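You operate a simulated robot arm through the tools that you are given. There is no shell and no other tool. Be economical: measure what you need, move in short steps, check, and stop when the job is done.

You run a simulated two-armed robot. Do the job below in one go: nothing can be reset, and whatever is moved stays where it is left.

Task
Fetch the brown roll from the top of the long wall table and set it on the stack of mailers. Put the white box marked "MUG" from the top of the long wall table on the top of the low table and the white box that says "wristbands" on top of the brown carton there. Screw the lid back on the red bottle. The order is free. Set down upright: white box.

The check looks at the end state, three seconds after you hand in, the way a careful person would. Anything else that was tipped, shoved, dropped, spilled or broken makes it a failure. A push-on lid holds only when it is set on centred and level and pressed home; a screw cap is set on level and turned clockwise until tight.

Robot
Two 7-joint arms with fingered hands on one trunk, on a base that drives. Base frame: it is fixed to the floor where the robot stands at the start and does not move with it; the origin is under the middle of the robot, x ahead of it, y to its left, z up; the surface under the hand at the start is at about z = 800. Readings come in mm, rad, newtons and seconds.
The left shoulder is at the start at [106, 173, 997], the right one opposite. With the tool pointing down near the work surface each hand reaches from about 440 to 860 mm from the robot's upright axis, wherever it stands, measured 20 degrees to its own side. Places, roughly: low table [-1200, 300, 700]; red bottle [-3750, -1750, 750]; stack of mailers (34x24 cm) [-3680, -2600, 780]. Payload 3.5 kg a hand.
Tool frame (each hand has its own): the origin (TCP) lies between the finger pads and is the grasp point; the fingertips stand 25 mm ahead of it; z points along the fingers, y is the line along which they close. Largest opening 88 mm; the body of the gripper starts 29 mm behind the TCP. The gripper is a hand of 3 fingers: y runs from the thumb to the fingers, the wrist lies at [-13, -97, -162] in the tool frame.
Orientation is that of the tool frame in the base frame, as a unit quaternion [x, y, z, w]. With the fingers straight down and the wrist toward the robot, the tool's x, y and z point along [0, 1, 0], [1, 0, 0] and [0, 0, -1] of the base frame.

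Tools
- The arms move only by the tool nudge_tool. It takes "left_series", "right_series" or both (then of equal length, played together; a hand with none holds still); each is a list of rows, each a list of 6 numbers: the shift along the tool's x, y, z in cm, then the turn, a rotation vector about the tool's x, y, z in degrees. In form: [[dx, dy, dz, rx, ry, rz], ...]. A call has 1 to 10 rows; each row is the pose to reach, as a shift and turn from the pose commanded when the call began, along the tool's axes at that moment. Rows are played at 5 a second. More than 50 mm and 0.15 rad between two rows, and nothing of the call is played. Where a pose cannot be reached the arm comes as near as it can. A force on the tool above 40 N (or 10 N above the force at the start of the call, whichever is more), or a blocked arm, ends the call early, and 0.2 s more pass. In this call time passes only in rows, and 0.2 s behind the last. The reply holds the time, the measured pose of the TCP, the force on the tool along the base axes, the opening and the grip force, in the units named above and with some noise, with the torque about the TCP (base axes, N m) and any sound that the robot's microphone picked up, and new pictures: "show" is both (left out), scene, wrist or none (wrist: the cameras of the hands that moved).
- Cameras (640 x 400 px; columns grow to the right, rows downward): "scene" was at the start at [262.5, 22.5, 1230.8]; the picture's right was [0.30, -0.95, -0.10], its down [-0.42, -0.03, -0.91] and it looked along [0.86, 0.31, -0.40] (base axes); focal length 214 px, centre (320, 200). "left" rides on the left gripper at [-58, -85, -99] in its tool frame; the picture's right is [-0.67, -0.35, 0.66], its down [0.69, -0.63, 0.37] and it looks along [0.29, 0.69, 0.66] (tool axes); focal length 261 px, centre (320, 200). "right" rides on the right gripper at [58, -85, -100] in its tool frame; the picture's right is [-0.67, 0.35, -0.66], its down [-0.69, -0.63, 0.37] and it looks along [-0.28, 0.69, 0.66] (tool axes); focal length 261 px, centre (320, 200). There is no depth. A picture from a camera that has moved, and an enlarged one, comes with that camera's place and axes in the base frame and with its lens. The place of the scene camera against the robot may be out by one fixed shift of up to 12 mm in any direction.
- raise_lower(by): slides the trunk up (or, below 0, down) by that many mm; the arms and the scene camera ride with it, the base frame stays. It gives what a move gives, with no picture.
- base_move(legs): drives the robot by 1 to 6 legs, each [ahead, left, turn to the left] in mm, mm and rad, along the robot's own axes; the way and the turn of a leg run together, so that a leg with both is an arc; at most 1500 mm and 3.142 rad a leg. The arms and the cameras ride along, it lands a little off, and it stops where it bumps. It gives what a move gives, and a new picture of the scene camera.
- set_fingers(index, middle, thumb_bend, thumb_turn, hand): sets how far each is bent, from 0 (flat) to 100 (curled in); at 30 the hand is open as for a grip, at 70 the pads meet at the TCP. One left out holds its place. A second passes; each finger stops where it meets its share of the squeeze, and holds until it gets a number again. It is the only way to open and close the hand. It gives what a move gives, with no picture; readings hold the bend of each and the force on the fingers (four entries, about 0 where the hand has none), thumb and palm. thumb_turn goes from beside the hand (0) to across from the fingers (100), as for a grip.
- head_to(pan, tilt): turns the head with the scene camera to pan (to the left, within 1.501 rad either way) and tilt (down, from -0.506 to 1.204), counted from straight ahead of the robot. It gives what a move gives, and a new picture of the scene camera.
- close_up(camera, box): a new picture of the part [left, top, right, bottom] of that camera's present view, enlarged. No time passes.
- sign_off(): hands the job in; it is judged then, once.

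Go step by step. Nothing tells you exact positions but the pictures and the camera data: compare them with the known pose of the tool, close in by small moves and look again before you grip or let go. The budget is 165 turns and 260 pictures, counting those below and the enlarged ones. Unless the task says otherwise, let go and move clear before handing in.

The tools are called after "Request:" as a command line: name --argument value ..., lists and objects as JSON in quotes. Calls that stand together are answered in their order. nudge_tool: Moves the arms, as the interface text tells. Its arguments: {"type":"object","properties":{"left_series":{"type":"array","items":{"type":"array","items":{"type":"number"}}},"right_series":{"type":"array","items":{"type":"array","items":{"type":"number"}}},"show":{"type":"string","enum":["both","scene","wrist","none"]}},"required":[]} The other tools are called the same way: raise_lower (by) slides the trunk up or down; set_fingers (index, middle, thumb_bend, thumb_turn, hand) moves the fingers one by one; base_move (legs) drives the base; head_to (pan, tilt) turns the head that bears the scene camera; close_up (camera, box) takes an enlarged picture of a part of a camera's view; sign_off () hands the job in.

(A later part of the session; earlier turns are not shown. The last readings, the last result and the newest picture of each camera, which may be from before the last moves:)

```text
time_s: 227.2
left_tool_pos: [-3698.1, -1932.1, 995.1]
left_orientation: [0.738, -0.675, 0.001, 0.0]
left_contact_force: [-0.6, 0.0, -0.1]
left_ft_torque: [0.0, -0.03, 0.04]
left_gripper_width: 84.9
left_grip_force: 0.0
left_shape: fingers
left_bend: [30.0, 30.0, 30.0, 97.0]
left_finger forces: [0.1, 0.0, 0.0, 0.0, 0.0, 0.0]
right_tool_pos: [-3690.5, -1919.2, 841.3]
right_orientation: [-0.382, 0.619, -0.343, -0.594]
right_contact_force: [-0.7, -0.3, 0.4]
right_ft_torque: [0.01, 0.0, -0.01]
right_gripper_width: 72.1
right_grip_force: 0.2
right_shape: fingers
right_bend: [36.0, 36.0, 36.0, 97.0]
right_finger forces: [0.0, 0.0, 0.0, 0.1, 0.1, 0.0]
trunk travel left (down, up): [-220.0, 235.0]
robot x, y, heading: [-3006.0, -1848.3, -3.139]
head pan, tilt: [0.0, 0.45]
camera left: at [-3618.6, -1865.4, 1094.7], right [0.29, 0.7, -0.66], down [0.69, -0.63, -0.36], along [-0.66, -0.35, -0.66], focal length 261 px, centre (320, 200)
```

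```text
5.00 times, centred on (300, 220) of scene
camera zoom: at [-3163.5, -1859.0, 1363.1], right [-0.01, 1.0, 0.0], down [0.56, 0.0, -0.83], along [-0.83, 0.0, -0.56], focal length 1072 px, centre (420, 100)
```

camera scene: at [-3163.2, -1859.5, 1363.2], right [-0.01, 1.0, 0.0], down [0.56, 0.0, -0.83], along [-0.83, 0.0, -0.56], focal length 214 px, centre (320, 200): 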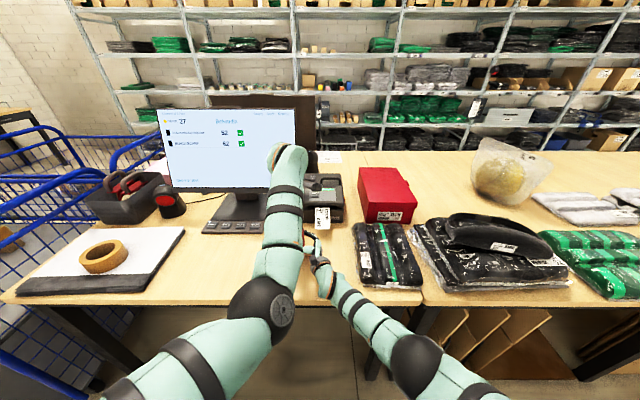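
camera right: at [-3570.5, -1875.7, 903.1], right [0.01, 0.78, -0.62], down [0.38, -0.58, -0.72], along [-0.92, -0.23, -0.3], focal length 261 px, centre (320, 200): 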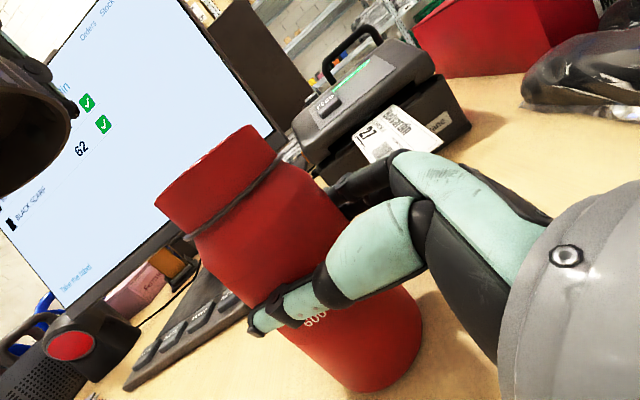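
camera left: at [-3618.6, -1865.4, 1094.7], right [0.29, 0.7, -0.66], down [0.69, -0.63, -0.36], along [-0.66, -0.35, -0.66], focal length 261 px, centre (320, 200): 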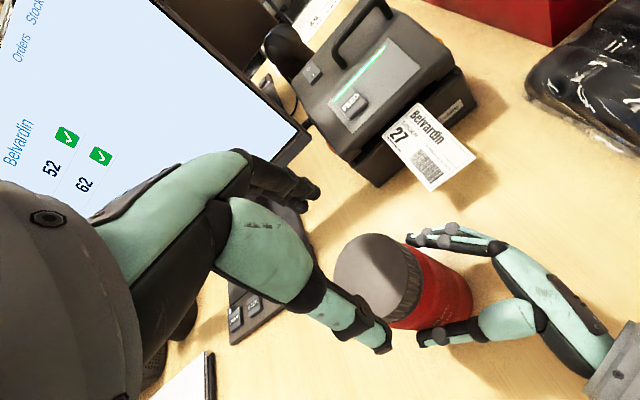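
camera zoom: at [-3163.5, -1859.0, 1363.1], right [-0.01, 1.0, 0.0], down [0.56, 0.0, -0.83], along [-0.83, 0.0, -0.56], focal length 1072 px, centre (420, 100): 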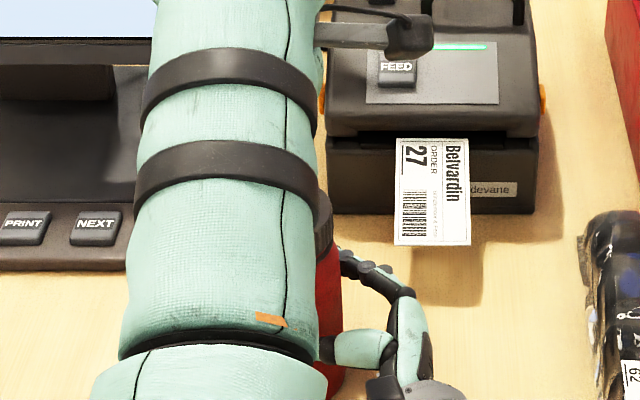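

Level, no limits flagged, cap centre about [-3697, -1940]. I grip the bottle again with the right hand and lower the left around the cap.

Request:
set_fingers --hand "right" --index 58 --middle 58 --thumb_bend 58

Request:
nudge_tool --left_series '[[0.4, 0, 1.5, 0, 0, 0], [0.8, 0, 3.2, 0, 0, 0], [0.8, 0, 4.8, 0, 0, 0], [0.8, 0, 6.2, 0, 0, 0], [0.8, 0, 7, 0, 0, 0]]' --show "wrist"

```text
time_s: 228.2
left_tool_pos: [-3698.7, -1931.9, 995.0]
left_orientation: [0.738, -0.674, 0.001, 0.0]
left_contact_force: [-0.2, 0.0, -0.6]
left_ft_torque: [-0.02, 0.0, -0.04]
left_gripper_width: 84.7
left_grip_force: 0.2
left_shape: fingers
left_bend: [30.0, 30.0, 30.0, 97.0]
left_finger forces: [0.0, 0.1, 0.0, 0.0, 0.0, 0.0]
right_tool_pos: [-3690.7, -1920.6, 841.9]
right_orientation: [-0.382, 0.62, -0.343, -0.594]
right_contact_force: [0.3, -0.3, 0.2]
right_ft_torque: [0.03, 0.05, -0.04]
right_gripper_width: 60.6
right_grip_force: 12.9
right_shape: fingers
right_bend: [46.0, 49.0, 40.0, 97.0]
right_finger forces: [6.9, 6.6, 0.0, 0.0, 12.1, 0.0]
trunk travel left (down, up): [-220.0, 235.0]
robot x, y, heading: [-3004.7, -1850.9, -3.138]
head pan, tilt: [0.0, 0.45]
```

```text
time_s: 229.4
left_tool_pos: [-3695.8, -1934.0, 921.9]
left_orientation: [0.736, -0.677, 0.003, -0.002]
left_contact_force: [-0.3, 0.1, 0.6]
left_ft_torque: [0.02, 0.02, 0.01]
left_gripper_width: 85.0
left_grip_force: 0.1
left_shape: fingers
left_bend: [30.0, 30.0, 30.0, 97.0]
left_finger forces: [0.0, 0.0, 0.0, 0.0, 0.0, 0.0]
right_tool_pos: [-3690.8, -1921.1, 842.5]
right_orientation: [-0.382, 0.62, -0.343, -0.594]
right_contact_force: [-0.1, 0.8, 0.4]
right_ft_torque: [0.05, 0.02, -0.02]
right_gripper_width: 60.7
right_grip_force: 12.9
right_shape: fingers
right_bend: [46.0, 49.0, 40.0, 97.0]
right_finger forces: [6.9, 6.5, 0.0, 0.0, 12.2, 0.1]
trunk travel left (down, up): [-220.0, 235.0]
robot x, y, heading: [-3005.6, -1851.4, -3.132]
head pan, tilt: [0.0, 0.45]
camera left: at [-3616.2, -1868.0, 1022.3], right [0.3, 0.7, -0.65], down [0.69, -0.63, -0.36], along [-0.67, -0.34, -0.66], focal length 261 px, centre (320, 200)
```

left: 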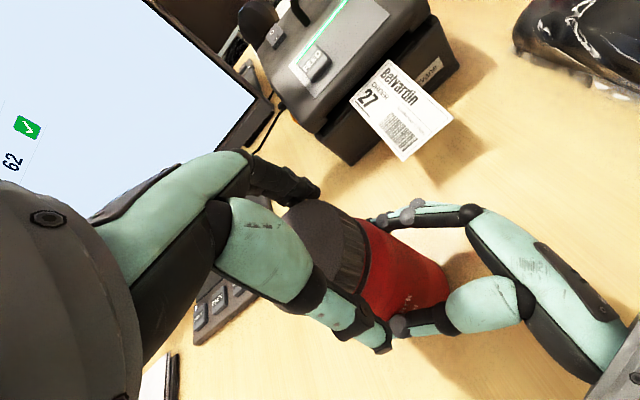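

The hand straddles the cap. I close it.

Request:
set_fingers --hand "left" --index 62 --middle 62 --thumb_bend 62

Request:
nudge_tool --left_series '[[0, 0, 0.02, 0, 0, 8], [0, 0, 0.04, 0, 0, 16], [0, 0, 0.06, 0, 0, 24], [0, 0, 0.08, 0, 0, 32], [0, 0, 0.1, 0, 0, 40]]' --show "none"

Request:
close_up --camera "right" --box '[0, 0, 640, 400]'

```text
time_s: 230.4
left_tool_pos: [-3695.6, -1934.2, 922.9]
left_orientation: [0.736, -0.677, 0.002, -0.001]
left_contact_force: [-5.8, 1.3, 2.8]
left_ft_torque: [-0.01, 0.34, -0.14]
left_gripper_width: 47.1
left_grip_force: 15.4
left_shape: fingers
left_bend: [49.0, 46.0, 49.0, 97.0]
left_finger forces: [8.0, 9.9, 0.1, 0.0, 12.2, 0.1]
right_tool_pos: [-3689.9, -1919.9, 842.3]
right_orientation: [-0.381, 0.619, -0.343, -0.594]
right_contact_force: [5.0, -1.3, 1.3]
right_ft_torque: [0.03, 0.14, 0.19]
right_gripper_width: 60.6
right_grip_force: 12.3
right_shape: fingers
right_bend: [48.0, 51.0, 39.0, 97.0]
right_finger forces: [5.1, 5.0, 0.0, 0.0, 14.6, 0.0]
trunk travel left (down, up): [-220.0, 235.0]
robot x, y, heading: [-3007.0, -1849.7, -3.14]
head pan, tilt: [0.0, 0.45]
```

```text
time_s: 231.6
left_tool_pos: [-3696.2, -1935.6, 922.2]
left_orientation: [-0.459, 0.888, -0.001, 0.002]
left_contact_force: [3.9, -0.5, 6.0]
left_ft_torque: [-0.12, -0.1, 0.11]
left_gripper_width: 46.7
left_grip_force: 15.6
left_shape: fingers
left_bend: [52.0, 50.0, 49.0, 94.0]
left_finger forces: [5.5, 6.8, 0.0, 0.1, 18.3, 0.0]
right_tool_pos: [-3690.1, -1919.7, 843.0]
right_orientation: [-0.381, 0.62, -0.343, -0.594]
right_contact_force: [-4.8, 1.4, -0.5]
right_ft_torque: [0.03, -0.05, -0.17]
right_gripper_width: 60.3
right_grip_force: 12.5
right_shape: fingers
right_bend: [46.0, 49.0, 40.0, 97.0]
right_finger forces: [8.2, 7.4, 0.0, 0.0, 9.9, 0.0]
trunk travel left (down, up): [-220.0, 235.0]
robot x, y, heading: [-3008.2, -1850.9, -3.137]
head pan, tilt: [0.0, 0.45]
```

```text
1.00 times, centred on (320, 200) of right (not enlarged: the box is as wide or as high as the picture)
camera zoom: at [-3570.3, -1875.9, 902.9], right [0.01, 0.78, -0.62], down [0.38, -0.57, -0.72], along [-0.92, -0.23, -0.3], focal length 261 px, centre (320, 200)
```

zoom: 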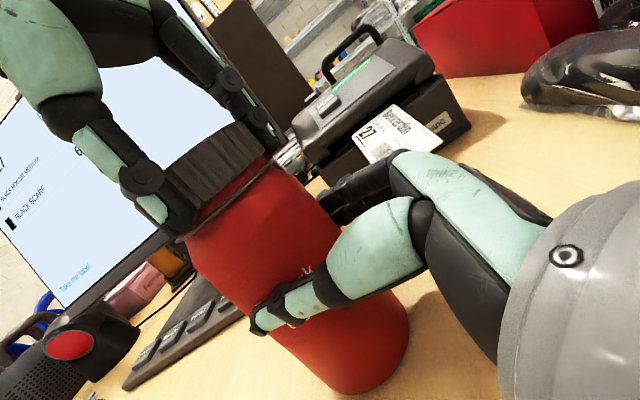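

Turning works smoothly; torque is rising slightly. I continue 30° more.

Request:
nudge_tool --left_series '[[0, 0, 0.02, 0, 0, 8], [0, 0, 0.04, 0, 0, 16], [0, 0, 0.05, 0, 0, 24], [0, 0, 0.06, 0, 0, 30]]' --show "none"

Request:
close_up --camera "right" --box '[80, 80, 400, 340]'

```text
time_s: 232.6
left_tool_pos: [-3690.5, -1935.0, 921.8]
left_orientation: [-0.214, 0.977, -0.001, 0.001]
left_contact_force: [1.3, -2.4, 5.0]
left_ft_torque: [-0.08, 0.05, 0.08]
left_gripper_width: 46.0
left_grip_force: 14.9
left_shape: fingers
left_bend: [53.0, 50.0, 49.0, 94.0]
left_finger forces: [5.2, 7.5, 0.0, 0.0, 16.3, 0.1]
left hand out of reach, approached as far as the arm can: row 4
right_tool_pos: [-3689.9, -1919.3, 842.8]
right_orientation: [-0.383, 0.62, -0.342, -0.594]
right_contact_force: [-0.1, 4.1, -0.5]
right_ft_torque: [0.05, -0.03, -0.14]
right_gripper_width: 59.8
right_grip_force: 12.8
right_shape: fingers
right_bend: [46.0, 48.0, 42.0, 96.0]
right_finger forces: [7.6, 7.2, 0.0, 0.0, 11.3, 0.0]
trunk travel left (down, up): [-220.0, 235.0]
robot x, y, heading: [-3005.4, -1849.5, -3.136]
head pan, tilt: [0.0, 0.45]
```

```text
1.54 times, centred on (240, 210) of right
camera zoom: at [-3569.9, -1875.8, 902.8], right [0.01, 0.78, -0.62], down [0.38, -0.57, -0.72], along [-0.92, -0.23, -0.3], focal length 401 px, centre (443, 185)
```

zoom: 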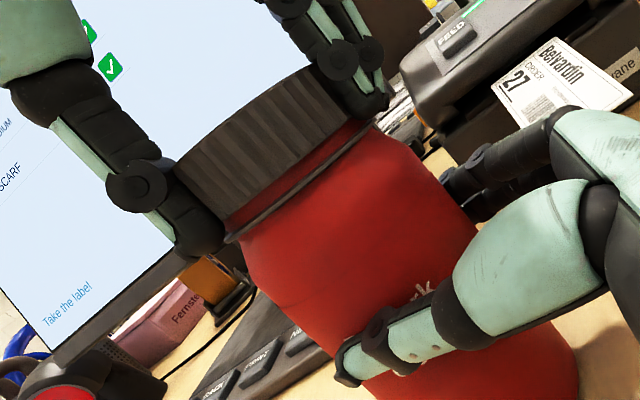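

Cap turned to the end of this stroke; not tight yet. I release, lift and turn back for another stroke.

Request:
set_fingers --hand "left" --index 30 --middle 30 --thumb_bend 30

Request:
nudge_tool --left_series '[[0, 0, -3.5, 0, 0, 0], [0, 0, -7, 0, 0, 0], [0, 0, -7, 0, 0, -8], [0, 0, -7, 0, 0, -16], [0, 0, -7, 0, 0, -24], [0, 0, -7, 0, 0, -32], [0, 0, -7, 0, 0, -40], [0, 0, -7, 0, 0, -48], [0, 0, -7, 0, 0, -56], [0, 0, -7, 0, 0, -64]]' --show "wrist"

```text
time_s: 233.6
left_tool_pos: [-3691.4, -1935.2, 921.1]
left_orientation: [-0.215, 0.977, -0.002, 0.002]
left_contact_force: [-0.4, 0.0, 0.2]
left_ft_torque: [0.01, -0.04, -0.03]
left_gripper_width: 84.3
left_grip_force: 0.0
left_shape: fingers
left_bend: [30.0, 30.0, 30.0, 97.0]
left_finger forces: [0.1, 0.0, 0.0, 0.1, 0.1, 0.0]
right_tool_pos: [-3690.7, -1920.3, 841.7]
right_orientation: [-0.381, 0.62, -0.341, -0.594]
right_contact_force: [0.5, -0.8, 0.1]
right_ft_torque: [0.01, 0.02, -0.01]
right_gripper_width: 59.8
right_grip_force: 12.4
right_shape: fingers
right_bend: [47.0, 49.0, 41.0, 96.0]
right_finger forces: [6.7, 6.2, 0.0, 0.1, 12.0, 0.0]
trunk travel left (down, up): [-220.0, 235.0]
robot x, y, heading: [-3004.9, -1854.3, -3.135]
head pan, tilt: [0.0, 0.45]
```

```text
time_s: 235.8
left_tool_pos: [-3692.1, -1935.6, 991.2]
left_orientation: [-0.701, 0.713, -0.003, 0.001]
left_contact_force: [-0.7, -0.6, -0.3]
left_ft_torque: [-0.01, -0.03, -0.01]
left_gripper_width: 84.7
left_grip_force: 0.0
left_shape: fingers
left_bend: [30.0, 30.0, 30.0, 97.0]
left_finger forces: [0.0, 0.1, 0.1, 0.0, 0.0, 0.1]
right_tool_pos: [-3689.6, -1918.5, 842.9]
right_orientation: [-0.382, 0.62, -0.343, -0.594]
right_contact_force: [0.6, 0.1, 0.4]
right_ft_torque: [0.03, 0.05, 0.01]
right_gripper_width: 59.8
right_grip_force: 12.2
right_shape: fingers
right_bend: [47.0, 49.0, 41.0, 96.0]
right_finger forces: [6.7, 6.2, 0.0, 0.0, 12.0, 0.0]
trunk travel left (down, up): [-220.0, 235.0]
robot x, y, heading: [-3007.8, -1853.4, -3.137]
head pan, tilt: [0.0, 0.45]
camera left: at [-3605.9, -1878.7, 1091.5], right [0.36, 0.66, -0.66], down [0.62, -0.7, -0.36], along [-0.7, -0.27, -0.66], focal length 261 px, centre (320, 200)
```

left: 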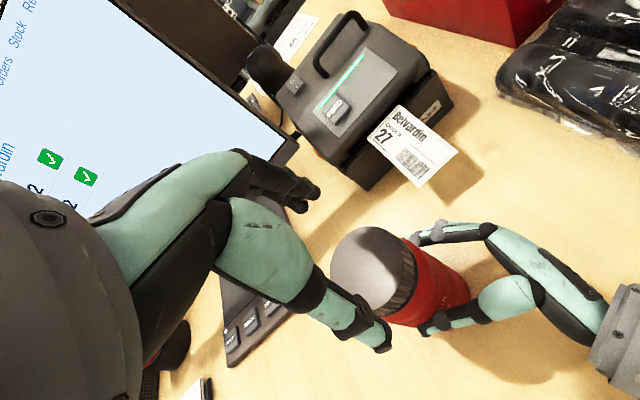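

Works cleanly now. I add a bit more counter-clockwise, descend, grip and turn again.

Request:
nudge_tool --left_series '[[0.2, 0.2, 0, 0, 0, -8], [0.35, 0.5, 0.3, 0, 0, -15], [0.35, 0.5, 2.5, 0, 0, -15], [0.35, 0.5, 4.7, 0, 0, -15], [0.35, 0.5, 6.5, 0, 0, -15], [0.35, 0.5, 7.1, 0, 0, -15]]' --show "none"

Request:
set_fingers --hand "left" --index 62 --middle 62 --thumb_bend 62

Request:
nudge_tool --left_series '[[0, 0, 0.02, 0, 0, 8], [0, 0, 0.04, 0, 0, 16], [0, 0, 0.05, 0, 0, 24], [0, 0, 0.06, 0, 0, 32], [0, 0, 0.07, 0, 0, 40], [0, 0, 0.08, 0, 0, 48], [0, 0, 0.09, 0, 0, 56], [0, 0, 0.1, 0, 0, 64], [0, 0, 0.1, 0, 0, 72]]' --show "none"

Request:
close_up --camera "right" --box '[80, 80, 400, 340]'

```text
time_s: 237.2
left_tool_pos: [-3695.2, -1942.0, 920.2]
left_orientation: [0.787, -0.617, 0.002, -0.001]
left_contact_force: [-0.3, -0.6, 1.5]
left_ft_torque: [0.0, 0.07, 0.0]
left_gripper_width: 85.4
left_grip_force: 0.6
left_shape: fingers
left_bend: [30.0, 30.0, 30.0, 97.0]
left_finger forces: [1.3, 0.0, 0.1, 0.1, 0.0, 0.0]
right_tool_pos: [-3690.1, -1918.9, 841.6]
right_orientation: [-0.382, 0.62, -0.343, -0.594]
right_contact_force: [1.6, 0.1, 0.6]
right_ft_torque: [0.03, 0.06, 0.03]
right_gripper_width: 59.5
right_grip_force: 12.4
right_shape: fingers
right_bend: [47.0, 49.0, 41.0, 96.0]
right_finger forces: [6.4, 6.1, 0.0, 0.0, 12.3, 0.0]
trunk travel left (down, up): [-220.0, 235.0]
robot x, y, heading: [-3006.3, -1851.8, -3.133]
head pan, tilt: [0.0, 0.45]
```

```text
time_s: 238.2
left_tool_pos: [-3695.4, -1940.4, 921.7]
left_orientation: [0.787, -0.617, 0.001, 0.0]
left_contact_force: [-8.3, -1.4, 7.4]
left_ft_torque: [-0.08, 0.32, -0.09]
left_gripper_width: 54.9
left_grip_force: 19.0
left_shape: fingers
left_bend: [42.0, 45.0, 48.0, 96.0]
left_finger forces: [12.6, 9.0, 0.1, 0.1, 16.2, 0.0]
right_tool_pos: [-3690.7, -1920.5, 842.8]
right_orientation: [-0.381, 0.619, -0.342, -0.595]
right_contact_force: [7.4, 2.7, 0.9]
right_ft_torque: [0.04, 0.19, 0.2]
right_gripper_width: 59.8
right_grip_force: 12.4
right_shape: fingers
right_bend: [50.0, 51.0, 39.0, 97.0]
right_finger forces: [4.6, 4.8, 0.1, 0.0, 15.5, 0.0]
trunk travel left (down, up): [-220.0, 235.0]
robot x, y, heading: [-3008.4, -1851.6, -3.138]
head pan, tilt: [0.0, 0.45]
```

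```text
time_s: 240.2
left_tool_pos: [-3697.9, -1938.3, 920.0]
left_orientation: [-0.273, 0.962, -0.001, 0.001]
left_contact_force: [3.2, -4.6, 6.6]
left_ft_torque: [-0.13, -0.08, 0.14]
left_gripper_width: 54.1
left_grip_force: 17.9
left_shape: fingers
left_bend: [47.0, 49.0, 48.0, 95.0]
left_finger forces: [7.9, 7.1, 0.1, 0.0, 21.6, 0.0]
right_tool_pos: [-3689.7, -1918.9, 842.1]
right_orientation: [-0.382, 0.62, -0.343, -0.594]
right_contact_force: [-3.5, 6.1, 0.7]
right_ft_torque: [0.03, -0.05, -0.23]
right_gripper_width: 59.9
right_grip_force: 12.7
right_shape: fingers
right_bend: [46.0, 49.0, 41.0, 96.0]
right_finger forces: [8.5, 8.0, 0.0, 0.0, 9.9, 0.0]
trunk travel left (down, up): [-220.0, 235.0]
robot x, y, heading: [-3008.1, -1852.9, -3.136]
head pan, tilt: [0.0, 0.45]
```

```text
1.54 times, centred on (240, 210) of right
camera zoom: at [-3570.4, -1875.6, 902.8], right [0.01, 0.78, -0.62], down [0.38, -0.57, -0.72], along [-0.92, -0.23, -0.3], focal length 401 px, centre (443, 185)
```

zoom: 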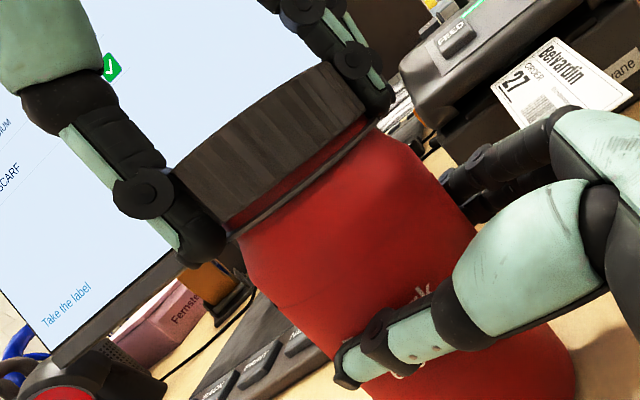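

Torque is rising and the cap sits lower. Another stroke.

Request:
set_fingers --hand "left" --index 30 --middle 30 --thumb_bend 30

Request:
nudge_tool --left_series '[[0, 0, -3.5, 0, 0, 0], [0, 0, -7, 0, 0, 0], [0, 0, -7, 0, 0, -8], [0, 0, -7, 0, 0, -16], [0, 0, -7, 0, 0, -24], [0, 0, -7, 0, 0, -32], [0, 0, -7, 0, 0, -40], [0, 0, -7, 0, 0, -48], [0, 0, -7, 0, 0, -56], [0, 0, -7, 0, 0, -64]]' --show "none"

Request:
nudge_tool --left_series '[[0, 0, 0, 0, 0, -8], [0, 0, 2.2, 0, 0, -8], [0, 0, 4.4, 0, 0, -8], [0, 0, 6.4, 0, 0, -8], [0, 0, 7.0, 0, 0, -8]]' --show "wrist"

```text
time_s: 241.2
left_tool_pos: [-3697.1, -1938.9, 920.3]
left_orientation: [-0.274, 0.962, -0.001, 0.002]
left_contact_force: [-0.9, 0.1, -0.1]
left_ft_torque: [0.01, -0.01, -0.01]
left_gripper_width: 84.7
left_grip_force: 0.0
left_shape: fingers
left_bend: [30.0, 30.0, 30.0, 97.0]
left_finger forces: [0.1, 0.0, 0.0, 0.0, 0.0, 0.1]
right_tool_pos: [-3690.0, -1919.7, 842.2]
right_orientation: [-0.381, 0.62, -0.343, -0.594]
right_contact_force: [1.1, -0.1, -0.3]
right_ft_torque: [0.03, 0.03, 0.02]
right_gripper_width: 59.5
right_grip_force: 12.1
right_shape: fingers
right_bend: [47.0, 49.0, 41.0, 96.0]
right_finger forces: [6.7, 6.2, 0.0, 0.0, 12.0, 0.0]
trunk travel left (down, up): [-220.0, 235.0]
robot x, y, heading: [-3005.0, -1851.8, -3.133]
head pan, tilt: [0.0, 0.45]
```

```text
time_s: 243.4
left_tool_pos: [-3696.9, -1939.0, 987.8]
left_orientation: [0.743, -0.67, 0.002, -0.001]
left_contact_force: [0.0, 0.2, 0.2]
left_ft_torque: [0.02, -0.04, -0.01]
left_gripper_width: 84.9
left_grip_force: 0.1
left_shape: fingers
left_bend: [30.0, 30.0, 30.0, 97.0]
left_finger forces: [0.0, 0.0, 0.0, 0.0, 0.0, 0.0]
right_tool_pos: [-3690.0, -1918.9, 842.9]
right_orientation: [-0.381, 0.62, -0.343, -0.595]
right_contact_force: [0.2, -0.7, 0.3]
right_ft_torque: [0.04, 0.0, -0.02]
right_gripper_width: 59.7
right_grip_force: 11.7
right_shape: fingers
right_bend: [47.0, 49.0, 41.0, 96.0]
right_finger forces: [6.7, 6.3, 0.0, 0.0, 12.0, 0.1]
trunk travel left (down, up): [-220.0, 235.0]
robot x, y, heading: [-3008.0, -1851.3, -3.141]
head pan, tilt: [0.0, 0.45]
```

```text
time_s: 244.6
left_tool_pos: [-3696.2, -1937.4, 919.3]
left_orientation: [0.787, -0.617, 0.002, -0.002]
left_contact_force: [-0.2, 0.4, 0.3]
left_ft_torque: [-0.01, 0.03, 0.02]
left_gripper_width: 84.7
left_grip_force: 0.3
left_shape: fingers
left_bend: [30.0, 30.0, 30.0, 97.0]
left_finger forces: [0.4, 0.0, 0.0, 0.0, 0.0, 0.0]
right_tool_pos: [-3690.2, -1919.9, 842.0]
right_orientation: [-0.382, 0.62, -0.343, -0.594]
right_contact_force: [0.6, 0.0, -0.4]
right_ft_torque: [0.07, 0.0, 0.03]
right_gripper_width: 59.4
right_grip_force: 12.5
right_shape: fingers
right_bend: [47.0, 49.0, 41.0, 96.0]
right_finger forces: [6.5, 6.2, 0.0, 0.0, 12.0, 0.0]
trunk travel left (down, up): [-220.0, 235.0]
robot x, y, heading: [-3002.3, -1851.9, -3.135]
head pan, tilt: [0.0, 0.45]
camera left: at [-3628.7, -1861.1, 1018.9], right [0.18, 0.73, -0.66], down [0.78, -0.52, -0.36], along [-0.6, -0.44, -0.66], focal length 261 px, centre (320, 200)
```

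left: 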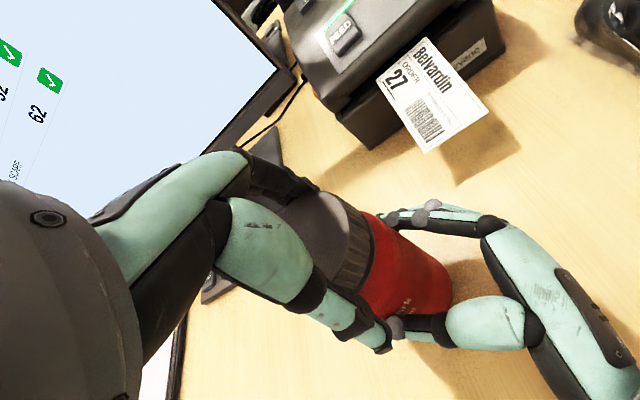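

Request:
set_fingers --hand "left" --index 66 --middle 66 --thumb_bend 66

Request:
nudge_tool --left_series '[[0, 0, 0.02, 0, 0, 8], [0, 0, 0.04, 0, 0, 16], [0, 0, 0.05, 0, 0, 24], [0, 0, 0.06, 0, 0, 32], [0, 0, 0.07, 0, 0, 40], [0, 0, 0.08, 0, 0, 48], [0, 0, 0.09, 0, 0, 56], [0, 0, 0.1, 0, 0, 64], [0, 0, 0.1, 0, 0, 72]]' --show "none"

Request:
close_up --camera "right" --box '[80, 80, 400, 340]'

```text
time_s: 245.6
left_tool_pos: [-3698.8, -1938.6, 917.8]
left_orientation: [0.787, -0.617, 0.002, -0.001]
left_contact_force: [-7.7, -2.1, 2.0]
left_ft_torque: [-0.11, 0.46, -0.04]
left_gripper_width: 51.8
left_grip_force: 20.2
left_shape: fingers
left_bend: [44.0, 46.0, 50.0, 96.0]
left_finger forces: [13.3, 9.5, 0.1, 0.1, 17.6, 0.0]
right_tool_pos: [-3690.8, -1919.8, 843.2]
right_orientation: [-0.381, 0.619, -0.344, -0.594]
right_contact_force: [5.9, 1.9, 0.9]
right_ft_torque: [0.05, 0.12, 0.21]
right_gripper_width: 59.9
right_grip_force: 12.0
right_shape: fingers
right_bend: [49.0, 51.0, 39.0, 97.0]
right_finger forces: [4.9, 4.9, 0.0, 0.0, 14.8, 0.0]
trunk travel left (down, up): [-220.0, 235.0]
robot x, y, heading: [-3007.1, -1851.1, -3.139]
head pan, tilt: [0.0, 0.45]
```

```text
time_s: 247.6
left_tool_pos: [-3697.1, -1939.6, 918.6]
left_orientation: [-0.273, 0.962, -0.002, 0.003]
left_contact_force: [4.1, -3.2, 1.2]
left_ft_torque: [-0.22, -0.2, 0.11]
left_gripper_width: 50.7
left_grip_force: 20.9
left_shape: fingers
left_bend: [47.0, 49.0, 50.0, 94.0]
left_finger forces: [9.0, 9.6, 0.0, 0.0, 22.6, 0.1]
right_tool_pos: [-3690.4, -1919.9, 841.9]
right_orientation: [-0.381, 0.621, -0.342, -0.594]
right_contact_force: [-3.5, 3.0, 0.0]
right_ft_torque: [0.03, -0.05, -0.18]
right_gripper_width: 59.7
right_grip_force: 12.4
right_shape: fingers
right_bend: [46.0, 49.0, 41.0, 96.0]
right_finger forces: [8.3, 7.6, 0.1, 0.0, 9.6, 0.0]
trunk travel left (down, up): [-220.0, 235.0]
robot x, y, heading: [-3010.3, -1849.1, -3.14]
head pan, tilt: [0.0, 0.45]
```

```text
1.54 times, centred on (240, 210) of right
camera zoom: at [-3570.7, -1875.8, 902.6], right [0.01, 0.78, -0.62], down [0.38, -0.57, -0.72], along [-0.92, -0.23, -0.3], focal length 401 px, centre (443, 185)
```

zoom: 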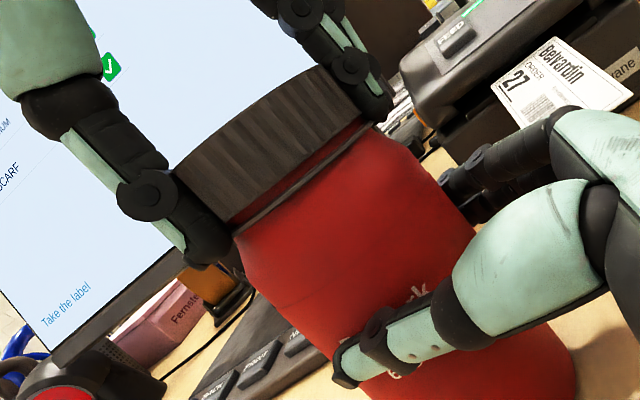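

Torque plateaus around 0.2 N·m. I squeeze both hands harder and do another stroke to see whether it is tight.

Request:
set_fingers --hand "left" --index 30 --middle 30 --thumb_bend 30

Request:
set_fingers --hand "right" --index 80 --middle 80 --thumb_bend 80

Request:
nudge_tool --left_series '[[0, 0, -3.5, 0, 0, 0], [0, 0, -7, 0, 0, 0], [0, 0, -7, 0, 0, -8], [0, 0, -7, 0, 0, -16], [0, 0, -7, 0, 0, -24], [0, 0, -7, 0, 0, -32], [0, 0, -7, 0, 0, -40], [0, 0, -7, 0, 0, -48], [0, 0, -7, 0, 0, -56], [0, 0, -7, 0, 0, -64]]' --show "none"

Request:
close_up --camera "right" --box '[80, 80, 400, 340]'

```text
time_s: 248.6
left_tool_pos: [-3695.9, -1939.1, 918.5]
left_orientation: [-0.274, 0.962, -0.001, 0.003]
left_contact_force: [0.2, 0.7, -0.7]
left_ft_torque: [-0.02, -0.01, 0.03]
left_gripper_width: 84.4
left_grip_force: 0.0
left_shape: fingers
left_bend: [30.0, 30.0, 30.0, 97.0]
left_finger forces: [0.0, 0.0, 0.0, 0.0, 0.0, 0.0]
right_tool_pos: [-3691.7, -1919.9, 841.5]
right_orientation: [-0.382, 0.619, -0.343, -0.594]
right_contact_force: [0.4, 0.7, -0.4]
right_ft_torque: [-0.02, 0.0, -0.02]
right_gripper_width: 59.4
right_grip_force: 11.9
right_shape: fingers
right_bend: [47.0, 49.0, 41.0, 96.0]
right_finger forces: [6.6, 6.1, 0.0, 0.0, 12.1, 0.1]
trunk travel left (down, up): [-220.0, 235.0]
robot x, y, heading: [-3008.5, -1851.2, -3.136]
head pan, tilt: [0.0, 0.45]
```

```text
time_s: 249.6
left_tool_pos: [-3695.9, -1940.2, 919.1]
left_orientation: [-0.274, 0.962, -0.002, 0.002]
left_contact_force: [2.7, -3.0, 1.9]
left_ft_torque: [-0.09, -0.04, 0.1]
left_gripper_width: 87.3
left_grip_force: 1.9
left_shape: fingers
left_bend: [30.0, 30.0, 27.0, 97.0]
left_finger forces: [0.1, 0.0, 0.0, 0.0, 3.7, 0.0]
right_tool_pos: [-3690.2, -1920.9, 842.5]
right_orientation: [-0.381, 0.62, -0.343, -0.594]
right_contact_force: [-3.9, 2.6, -0.3]
right_ft_torque: [-0.02, -0.06, -0.17]
right_gripper_width: 58.7
right_grip_force: 20.1
right_shape: fingers
right_bend: [53.0, 56.0, 36.0, 95.0]
right_finger forces: [11.5, 10.6, 0.0, 0.0, 16.7, 0.0]
trunk travel left (down, up): [-220.0, 235.0]
robot x, y, heading: [-3005.7, -1850.6, -3.131]
head pan, tilt: [0.0, 0.45]
```

```text
time_s: 251.8
left_tool_pos: [-3696.2, -1937.9, 989.1]
left_orientation: [0.743, -0.669, 0.002, -0.001]
left_contact_force: [0.7, 0.2, -0.2]
left_ft_torque: [0.03, -0.02, 0.02]
left_gripper_width: 84.8
left_grip_force: 0.1
left_shape: fingers
left_bend: [30.0, 30.0, 30.0, 97.0]
left_finger forces: [0.1, 0.0, 0.1, 0.1, 0.0, 0.0]
right_tool_pos: [-3690.3, -1920.5, 842.0]
right_orientation: [-0.381, 0.619, -0.343, -0.594]
right_contact_force: [0.5, 1.0, 0.8]
right_ft_torque: [0.01, 0.02, -0.04]
right_gripper_width: 58.7
right_grip_force: 18.8
right_shape: fingers
right_bend: [55.0, 57.0, 34.0, 95.0]
right_finger forces: [9.5, 9.2, 0.0, 0.0, 18.6, 0.1]
trunk travel left (down, up): [-220.0, 235.0]
robot x, y, heading: [-3007.3, -1855.2, -3.133]
head pan, tilt: [0.0, 0.45]
```

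```text
1.54 times, centred on (240, 210) of right
camera zoom: at [-3570.5, -1875.7, 902.6], right [0.01, 0.78, -0.62], down [0.38, -0.57, -0.72], along [-0.92, -0.23, -0.3], focal length 401 px, centre (443, 185)
```

zoom: 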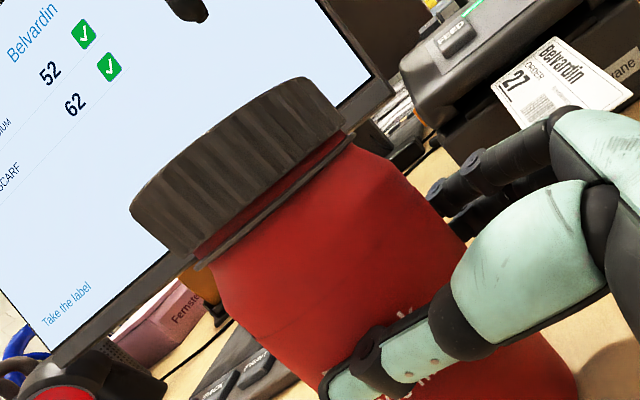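

The harder squeeze nudged the bottle a little. I check the cap position before descending.

Request:
close_up --camera "left" --box '[240, 180, 560, 380]'

Request:
close_up --camera "scene" --box '[260, 180, 340, 260]'

```text
2.00 times, centred on (400, 280) of left
camera zoom: at [-3617.9, -1870.9, 1088.9], right [0.28, 0.7, -0.66], down [0.7, -0.62, -0.36], along [-0.66, -0.36, -0.66], focal length 521 px, centre (160, 40)
```

zoom: 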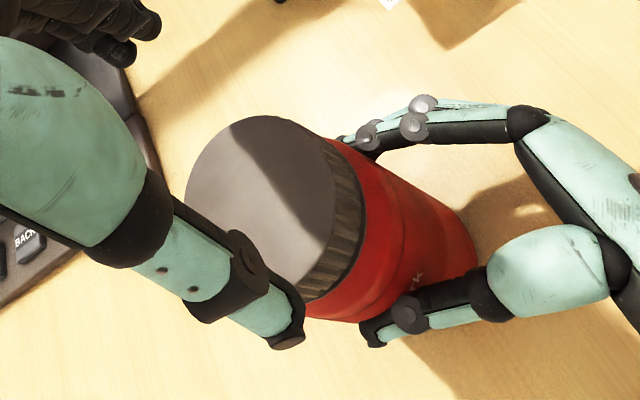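

```text
5.00 times, centred on (300, 220) of scene
camera zoom: at [-3163.3, -1858.7, 1363.1], right [-0.01, 1.0, 0.0], down [0.56, 0.0, -0.83], along [-0.83, -0.01, -0.56], focal length 1072 px, centre (420, 100)
```

zoom: 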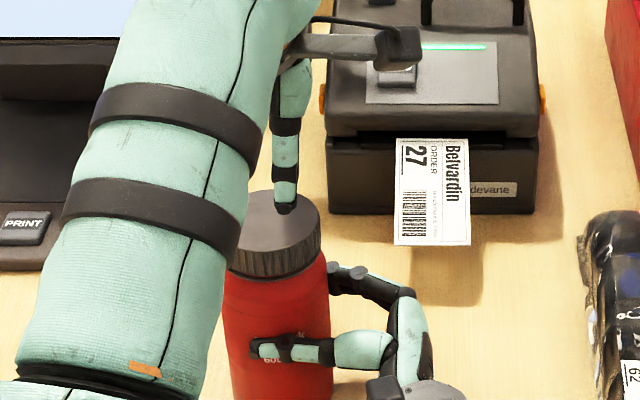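

Cap centre moved about (+8, −5) mm. I adjust, descend, grip and turn.

Request:
nudge_tool --left_series '[[0.4, -0.4, 0, 0, 0, -8], [0.67, -0.73, 2.2, 0, 0, -8], [0.67, -0.73, 4.4, 0, 0, -8], [0.67, -0.73, 6.4, 0, 0, -8], [0.67, -0.73, 7.1, 0, 0, -8]]' --show "none"

Request:
set_fingers --hand "left" --index 75 --middle 75 --thumb_bend 75

Request:
nudge_tool --left_series '[[0, 0, 0.02, 0, 0, 8], [0, 0, 0.04, 0, 0, 16], [0, 0, 0.05, 0, 0, 24], [0, 0, 0.06, 0, 0, 32], [0, 0, 0.07, 0, 0, 40]]' --show "none"

Request:
close_up --camera "right" --box '[80, 80, 400, 340]'

```text
time_s: 253.0
left_tool_pos: [-3690.4, -1945.7, 918.4]
left_orientation: [0.787, -0.617, 0.003, -0.001]
left_contact_force: [-0.5, 0.5, -0.4]
left_ft_torque: [0.0, 0.02, 0.0]
left_gripper_width: 84.9
left_grip_force: 0.1
left_shape: fingers
left_bend: [30.0, 30.0, 30.0, 97.0]
left_finger forces: [0.0, 0.0, 0.0, 0.1, 0.1, 0.0]
right_tool_pos: [-3690.8, -1919.6, 841.9]
right_orientation: [-0.381, 0.619, -0.344, -0.594]
right_contact_force: [-0.2, -0.1, -0.4]
right_ft_torque: [0.0, 0.03, 0.03]
right_gripper_width: 58.9
right_grip_force: 19.3
right_shape: fingers
right_bend: [55.0, 57.0, 34.0, 95.0]
right_finger forces: [9.6, 9.5, 0.0, 0.1, 18.5, 0.0]
trunk travel left (down, up): [-220.0, 235.0]
robot x, y, heading: [-3008.3, -1852.1, -3.137]
head pan, tilt: [0.0, 0.45]
```

```text
time_s: 254.0
left_tool_pos: [-3691.2, -1945.9, 917.0]
left_orientation: [0.787, -0.617, 0.001, -0.001]
left_contact_force: [0.2, -1.0, 1.2]
left_ft_torque: [-0.12, 0.12, -0.02]
left_gripper_width: 52.8
left_grip_force: 25.2
left_shape: fingers
left_bend: [37.0, 46.0, 53.0, 96.0]
left_finger forces: [13.7, 10.6, 0.0, 0.0, 26.1, 0.0]
right_tool_pos: [-3690.6, -1919.6, 841.2]
right_orientation: [-0.381, 0.62, -0.343, -0.594]
right_contact_force: [-0.4, 1.9, -0.5]
right_ft_torque: [-0.02, 0.01, 0.03]
right_gripper_width: 58.8
right_grip_force: 18.8
right_shape: fingers
right_bend: [56.0, 58.0, 33.0, 96.0]
right_finger forces: [10.3, 8.7, 0.1, 0.0, 17.8, 0.0]
trunk travel left (down, up): [-220.0, 235.0]
robot x, y, heading: [-3007.3, -1852.9, -3.136]
head pan, tilt: [0.0, 0.45]
```

```text
time_s: 255.2
left_tool_pos: [-3688.7, -1946.1, 917.1]
left_orientation: [-0.528, 0.849, -0.001, 0.003]
left_contact_force: [2.4, -1.6, 2.1]
left_ft_torque: [-0.14, -0.1, 0.49]
left_gripper_width: 46.7
left_grip_force: 22.2
left_shape: fingers
left_bend: [39.0, 48.0, 58.0, 90.0]
left_finger forces: [8.3, 10.5, 0.0, 0.0, 25.3, 0.0]
right_tool_pos: [-3690.6, -1920.6, 842.0]
right_orientation: [-0.381, 0.62, -0.343, -0.594]
right_contact_force: [-1.9, 1.6, 0.1]
right_ft_torque: [0.06, -0.04, -0.54]
right_gripper_width: 58.2
right_grip_force: 19.5
right_shape: fingers
right_bend: [56.0, 58.0, 34.0, 95.0]
right_finger forces: [11.9, 10.8, 0.0, 0.1, 16.5, 0.1]
trunk travel left (down, up): [-220.0, 235.0]
robot x, y, heading: [-3008.4, -1849.1, -3.14]
head pan, tilt: [0.0, 0.45]
```

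```text
1.54 times, centred on (240, 210) of right
camera zoom: at [-3570.6, -1876.4, 902.6], right [0.01, 0.78, -0.62], down [0.38, -0.57, -0.72], along [-0.92, -0.23, -0.3], focal length 401 px, centre (443, 185)
```

zoom: 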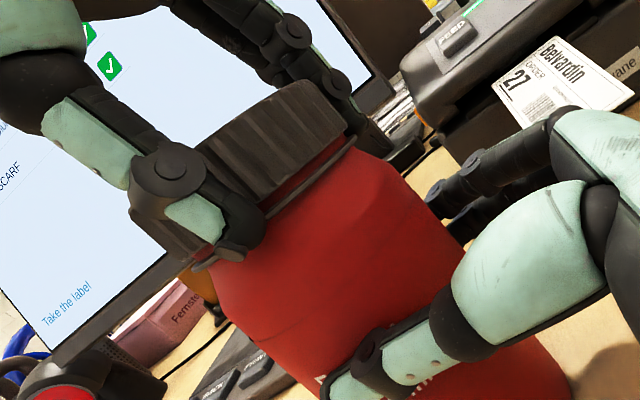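

Torque has jumped to about 0.5 N·m and the cap meets the ring. I turn a little more to make sure it's tight.

Request:
nudge_tool --left_series '[[0, 0, 0.01, 0, 0, 8], [0, 0, 0.02, 0, 0, 16], [0, 0, 0.02, 0, 0, 24]]' --show "none"

Request:
close_up --camera "right" --box '[80, 80, 400, 340]'

```text
time_s: 256.0
left_tool_pos: [-3687.0, -1943.9, 917.9]
left_orientation: [-0.338, 0.941, 0.0, 0.001]
left_contact_force: [8.7, 1.5, 6.7]
left_ft_torque: [-0.15, -0.32, 0.23]
left_gripper_width: 31.4
left_grip_force: 17.0
left_shape: fingers
left_bend: [46.0, 51.0, 64.0, 90.0]
left_finger forces: [3.6, 8.5, 0.1, 0.0, 21.3, 0.0]
right_tool_pos: [-3689.7, -1920.7, 843.1]
right_orientation: [-0.381, 0.619, -0.343, -0.595]
right_contact_force: [-10.0, -3.1, 0.0]
right_ft_torque: [-0.01, -0.09, -0.44]
right_gripper_width: 57.0
right_grip_force: 18.2
right_shape: fingers
right_bend: [54.0, 57.0, 36.0, 95.0]
right_finger forces: [11.5, 11.0, 0.0, 0.0, 14.3, 0.1]
trunk travel left (down, up): [-220.0, 235.0]
robot x, y, heading: [-3007.0, -1848.1, -3.137]
head pan, tilt: [0.0, 0.45]
```

```text
1.54 times, centred on (240, 210) of right
camera zoom: at [-3570.1, -1876.1, 903.4], right [0.01, 0.78, -0.62], down [0.38, -0.57, -0.72], along [-0.92, -0.23, -0.3], focal length 401 px, centre (443, 185)
```

zoom: 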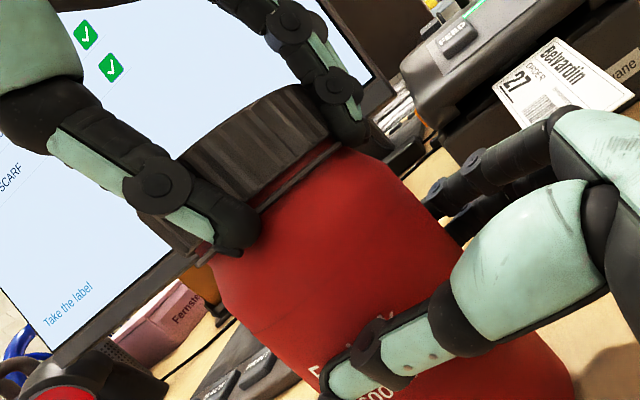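

The fingers start slipping at that torque. I release, back up and inspect the seat of the cap.

Request:
set_fingers --hand "left" --index 30 --middle 30 --thumb_bend 30

Request:
nudge_tool --left_series '[[0, 0, -3.5, 0, 0, 0], [0, 0, -7, 0, 0, 0], [0, 0, -7, 0, 0, -8], [0, 0, -7, 0, 0, -16], [0, 0, -7, 0, 0, -24], [0, 0, -7, 0, 0, -32], [0, 0, -7, 0, 0, -40], [0, 0, -7, 0, 0, -48], [0, 0, -7, 0, 0, -56]]' --show "none"

Request:
close_up --camera "right" --box '[100, 100, 340, 300]'

Request:
close_up --camera "left" --box '[240, 180, 560, 380]'

```text
time_s: 257.0
left_tool_pos: [-3688.8, -1944.5, 917.6]
left_orientation: [-0.34, 0.94, -0.001, 0.001]
left_contact_force: [0.7, -0.3, -0.6]
left_ft_torque: [0.02, 0.02, 0.03]
left_gripper_width: 84.5
left_grip_force: 0.0
left_shape: fingers
left_bend: [30.0, 30.0, 30.0, 97.0]
left_finger forces: [0.1, 0.0, 0.1, 0.0, 0.0, 0.0]
right_tool_pos: [-3690.1, -1919.6, 842.0]
right_orientation: [-0.381, 0.62, -0.343, -0.594]
right_contact_force: [0.0, 2.4, 3.8]
right_ft_torque: [-0.04, 0.02, 0.01]
right_gripper_width: 56.4
right_grip_force: 18.0
right_shape: fingers
right_bend: [55.0, 57.0, 36.0, 94.0]
right_finger forces: [8.6, 8.7, 0.0, 0.1, 17.8, 0.0]
trunk travel left (down, up): [-220.0, 235.0]
robot x, y, heading: [-3006.5, -1851.4, -3.137]
head pan, tilt: [0.0, 0.45]
```

```text
time_s: 259.0
left_tool_pos: [-3687.3, -1943.6, 987.2]
left_orientation: [0.743, -0.669, 0.001, 0.0]
left_contact_force: [-1.0, 0.1, -0.8]
left_ft_torque: [0.0, -0.01, -0.05]
left_gripper_width: 84.3
left_grip_force: 0.1
left_shape: fingers
left_bend: [30.0, 30.0, 30.0, 97.0]
left_finger forces: [0.0, 0.1, 0.0, 0.0, 0.0, 0.0]
right_tool_pos: [-3691.1, -1917.6, 842.1]
right_orientation: [-0.381, 0.619, -0.344, -0.594]
right_contact_force: [-0.3, 1.4, 2.5]
right_ft_torque: [-0.04, 0.05, -0.01]
right_gripper_width: 56.4
right_grip_force: 17.5
right_shape: fingers
right_bend: [55.0, 58.0, 36.0, 94.0]
right_finger forces: [8.7, 8.6, 0.1, 0.0, 17.9, 0.0]
trunk travel left (down, up): [-220.0, 235.0]
robot x, y, heading: [-3003.9, -1855.5, -3.136]
head pan, tilt: [0.0, 0.45]
```

```text
2.00 times, centred on (220, 200) of right
camera zoom: at [-3570.2, -1875.6, 902.9], right [0.01, 0.78, -0.62], down [0.38, -0.58, -0.72], along [-0.92, -0.23, -0.3], focal length 521 px, centre (520, 200)
```

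zoom: 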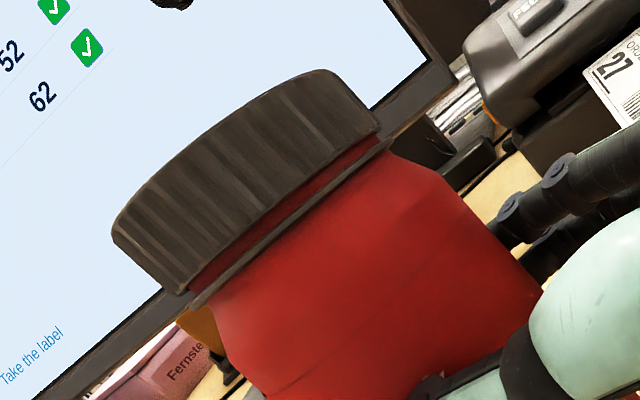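

```text
2.00 times, centred on (400, 280) of left
camera zoom: at [-3609.8, -1877.1, 1087.2], right [0.28, 0.7, -0.66], down [0.7, -0.62, -0.36], along [-0.66, -0.36, -0.66], focal length 521 px, centre (160, 40)
```

zoom: 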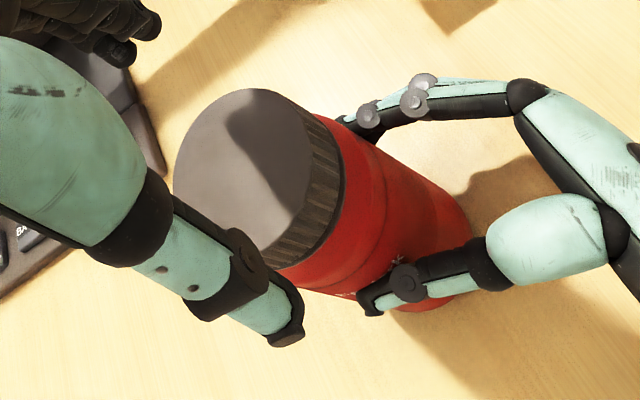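

The cap is parallel to the ring and no longer descends under 0.5 N·m. One more firm stroke to confirm it's tight.

Request:
nudge_tool --left_series '[[0.3, 0.4, 0, 0, 0, -7], [0.6, 0.8, 2.2, 0, 0, -7], [0.6, 0.8, 4.4, 0, 0, -7], [0.6, 0.8, 6.2, 0, 0, -7], [0.6, 0.8, 7.0, 0, 0, -7]]' --show "none"

Request:
set_fingers --hand "left" --index 80 --middle 80 --thumb_bend 80

Request:
nudge_tool --left_series '[[0, 0, 0.02, 0, 0, 8], [0, 0, 0.03, 0, 0, 16], [0, 0, 0.03, 0, 0, 24]]' --show "none"

Request:
close_up --camera "right" --box '[80, 80, 400, 340]'

```text
time_s: 260.2
left_tool_pos: [-3695.5, -1951.1, 916.4]
left_orientation: [0.782, -0.623, 0.001, -0.002]
left_contact_force: [0.1, -0.4, 1.4]
left_ft_torque: [0.03, 0.0, 0.02]
left_gripper_width: 84.6
left_grip_force: 0.8
left_shape: fingers
left_bend: [30.0, 30.0, 30.0, 97.0]
left_finger forces: [0.2, 0.0, 0.1, 0.0, 0.0, 0.0]
right_tool_pos: [-3690.5, -1919.3, 842.5]
right_orientation: [-0.381, 0.62, -0.343, -0.595]
right_contact_force: [0.8, 1.4, 2.3]
right_ft_torque: [-0.05, 0.03, 0.0]
right_gripper_width: 56.3
right_grip_force: 17.7
right_shape: fingers
right_bend: [55.0, 58.0, 36.0, 94.0]
right_finger forces: [8.6, 8.6, 0.0, 0.0, 18.0, 0.1]
trunk travel left (down, up): [-220.0, 235.0]
robot x, y, heading: [-3009.7, -1852.0, -3.134]
head pan, tilt: [0.0, 0.45]
```

```text
time_s: 261.2
left_tool_pos: [-3695.4, -1951.6, 916.2]
left_orientation: [0.781, -0.624, 0.002, 0.0]
left_contact_force: [-0.2, -1.1, 0.0]
left_ft_torque: [-0.04, 0.02, -0.04]
left_gripper_width: 51.7
left_grip_force: 24.6
left_shape: fingers
left_bend: [35.0, 47.0, 57.0, 95.0]
left_finger forces: [14.2, 9.7, 0.0, 0.0, 26.5, 0.0]
right_tool_pos: [-3689.5, -1919.8, 841.2]
right_orientation: [-0.381, 0.619, -0.343, -0.595]
right_contact_force: [-0.1, 0.2, 1.4]
right_ft_torque: [-0.06, 0.05, 0.02]
right_gripper_width: 56.5
right_grip_force: 16.6
right_shape: fingers
right_bend: [57.0, 59.0, 34.0, 95.0]
right_finger forces: [8.9, 8.1, 0.1, 0.0, 17.0, 0.0]
trunk travel left (down, up): [-220.0, 235.0]
robot x, y, heading: [-3009.4, -1849.4, -3.137]
head pan, tilt: [0.0, 0.45]
```

```text
time_s: 262.0
left_tool_pos: [-3695.7, -1952.7, 916.6]
left_orientation: [-0.635, 0.773, -0.003, 0.001]
left_contact_force: [-0.8, -2.4, -3.4]
left_ft_torque: [-0.16, 0.01, 0.09]
left_gripper_width: 46.7
left_grip_force: 23.2
left_shape: fingers
left_bend: [36.0, 48.0, 62.0, 94.0]
left_finger forces: [11.2, 11.9, 0.0, 0.1, 23.8, 0.0]
right_tool_pos: [-3689.6, -1920.2, 841.7]
right_orientation: [-0.382, 0.62, -0.343, -0.594]
right_contact_force: [0.1, 2.3, 2.0]
right_ft_torque: [-0.05, 0.01, -0.12]
right_gripper_width: 49.9
right_grip_force: 11.4
right_shape: fingers
right_bend: [59.0, 61.0, 37.0, 95.0]
right_finger forces: [7.4, 5.8, 0.0, 0.0, 10.6, 0.0]
trunk travel left (down, up): [-220.0, 235.0]
robot x, y, heading: [-3007.9, -1852.3, -3.137]
head pan, tilt: [0.0, 0.45]
```

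```text
1.54 times, centred on (240, 210) of right
camera zoom: at [-3570.9, -1876.3, 902.2], right [0.01, 0.78, -0.62], down [0.38, -0.57, -0.72], along [-0.92, -0.23, -0.3], focal length 401 px, centre (443, 185)
```

zoom: 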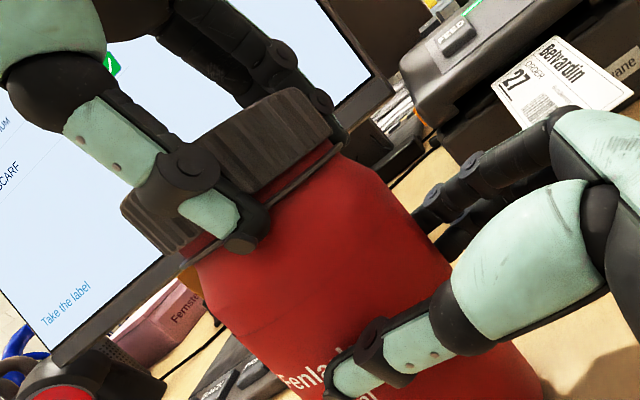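

The bottle itself now turns with the cap, so the cap is tight (3 mm gap to the ring matches the fully seated depth). I release the right hand first, with the left steadying.

Request:
set_fingers --hand "right" --index 30 --middle 30 --thumb_bend 30

Request:
close_up --camera "scene" --box '[250, 170, 350, 270]'

Request:
close_up --camera "right" --box '[0, 0, 640, 400]'

```text
time_s: 263.0
left_tool_pos: [-3695.6, -1951.9, 916.3]
left_orientation: [-0.635, 0.772, -0.002, 0.001]
left_contact_force: [-1.0, 0.2, -1.4]
left_ft_torque: [0.03, 0.01, -0.01]
left_gripper_width: 46.5
left_grip_force: 22.5
left_shape: fingers
left_bend: [36.0, 48.0, 62.0, 94.0]
left_finger forces: [10.1, 12.3, 0.0, 0.0, 22.6, 0.1]
right_tool_pos: [-3691.3, -1919.9, 842.3]
right_orientation: [-0.381, 0.619, -0.343, -0.594]
right_contact_force: [0.2, -0.5, 0.1]
right_ft_torque: [0.02, 0.01, 0.02]
right_gripper_width: 85.1
right_grip_force: 0.6
right_shape: fingers
right_bend: [30.0, 30.0, 30.0, 97.0]
right_finger forces: [0.1, 0.0, 0.1, 0.1, 0.4, 0.0]
trunk travel left (down, up): [-220.0, 235.0]
robot x, y, heading: [-3008.4, -1853.2, -3.137]
head pan, tilt: [0.0, 0.45]
```

```text
4.00 times, centred on (300, 220) of scene
camera zoom: at [-3163.7, -1859.2, 1363.1], right [-0.01, 1.0, 0.0], down [0.56, 0.0, -0.83], along [-0.83, 0.0, -0.56], focal length 858 px, centre (400, 120)
```

zoom: 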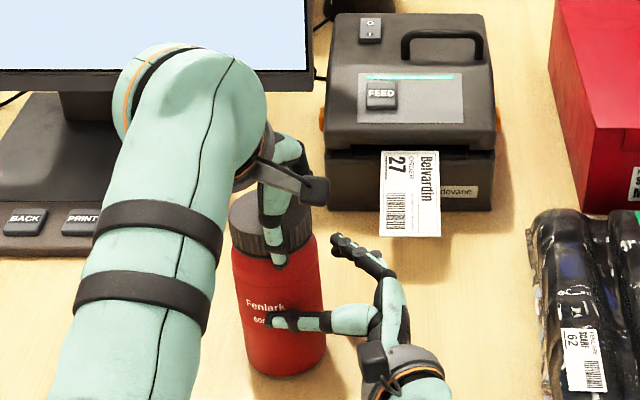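

```text
1.00 times, centred on (320, 200) of right (not enlarged: the box is as wide or as high as the picture)
camera zoom: at [-3570.8, -1876.0, 902.4], right [0.01, 0.78, -0.62], down [0.38, -0.57, -0.72], along [-0.92, -0.23, -0.3], focal length 261 px, centre (320, 200)
```

zoom: 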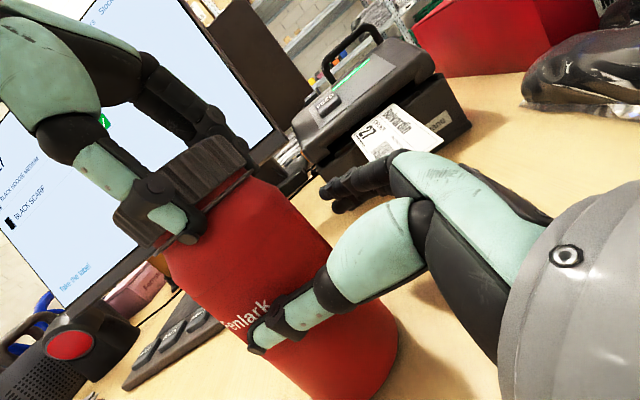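

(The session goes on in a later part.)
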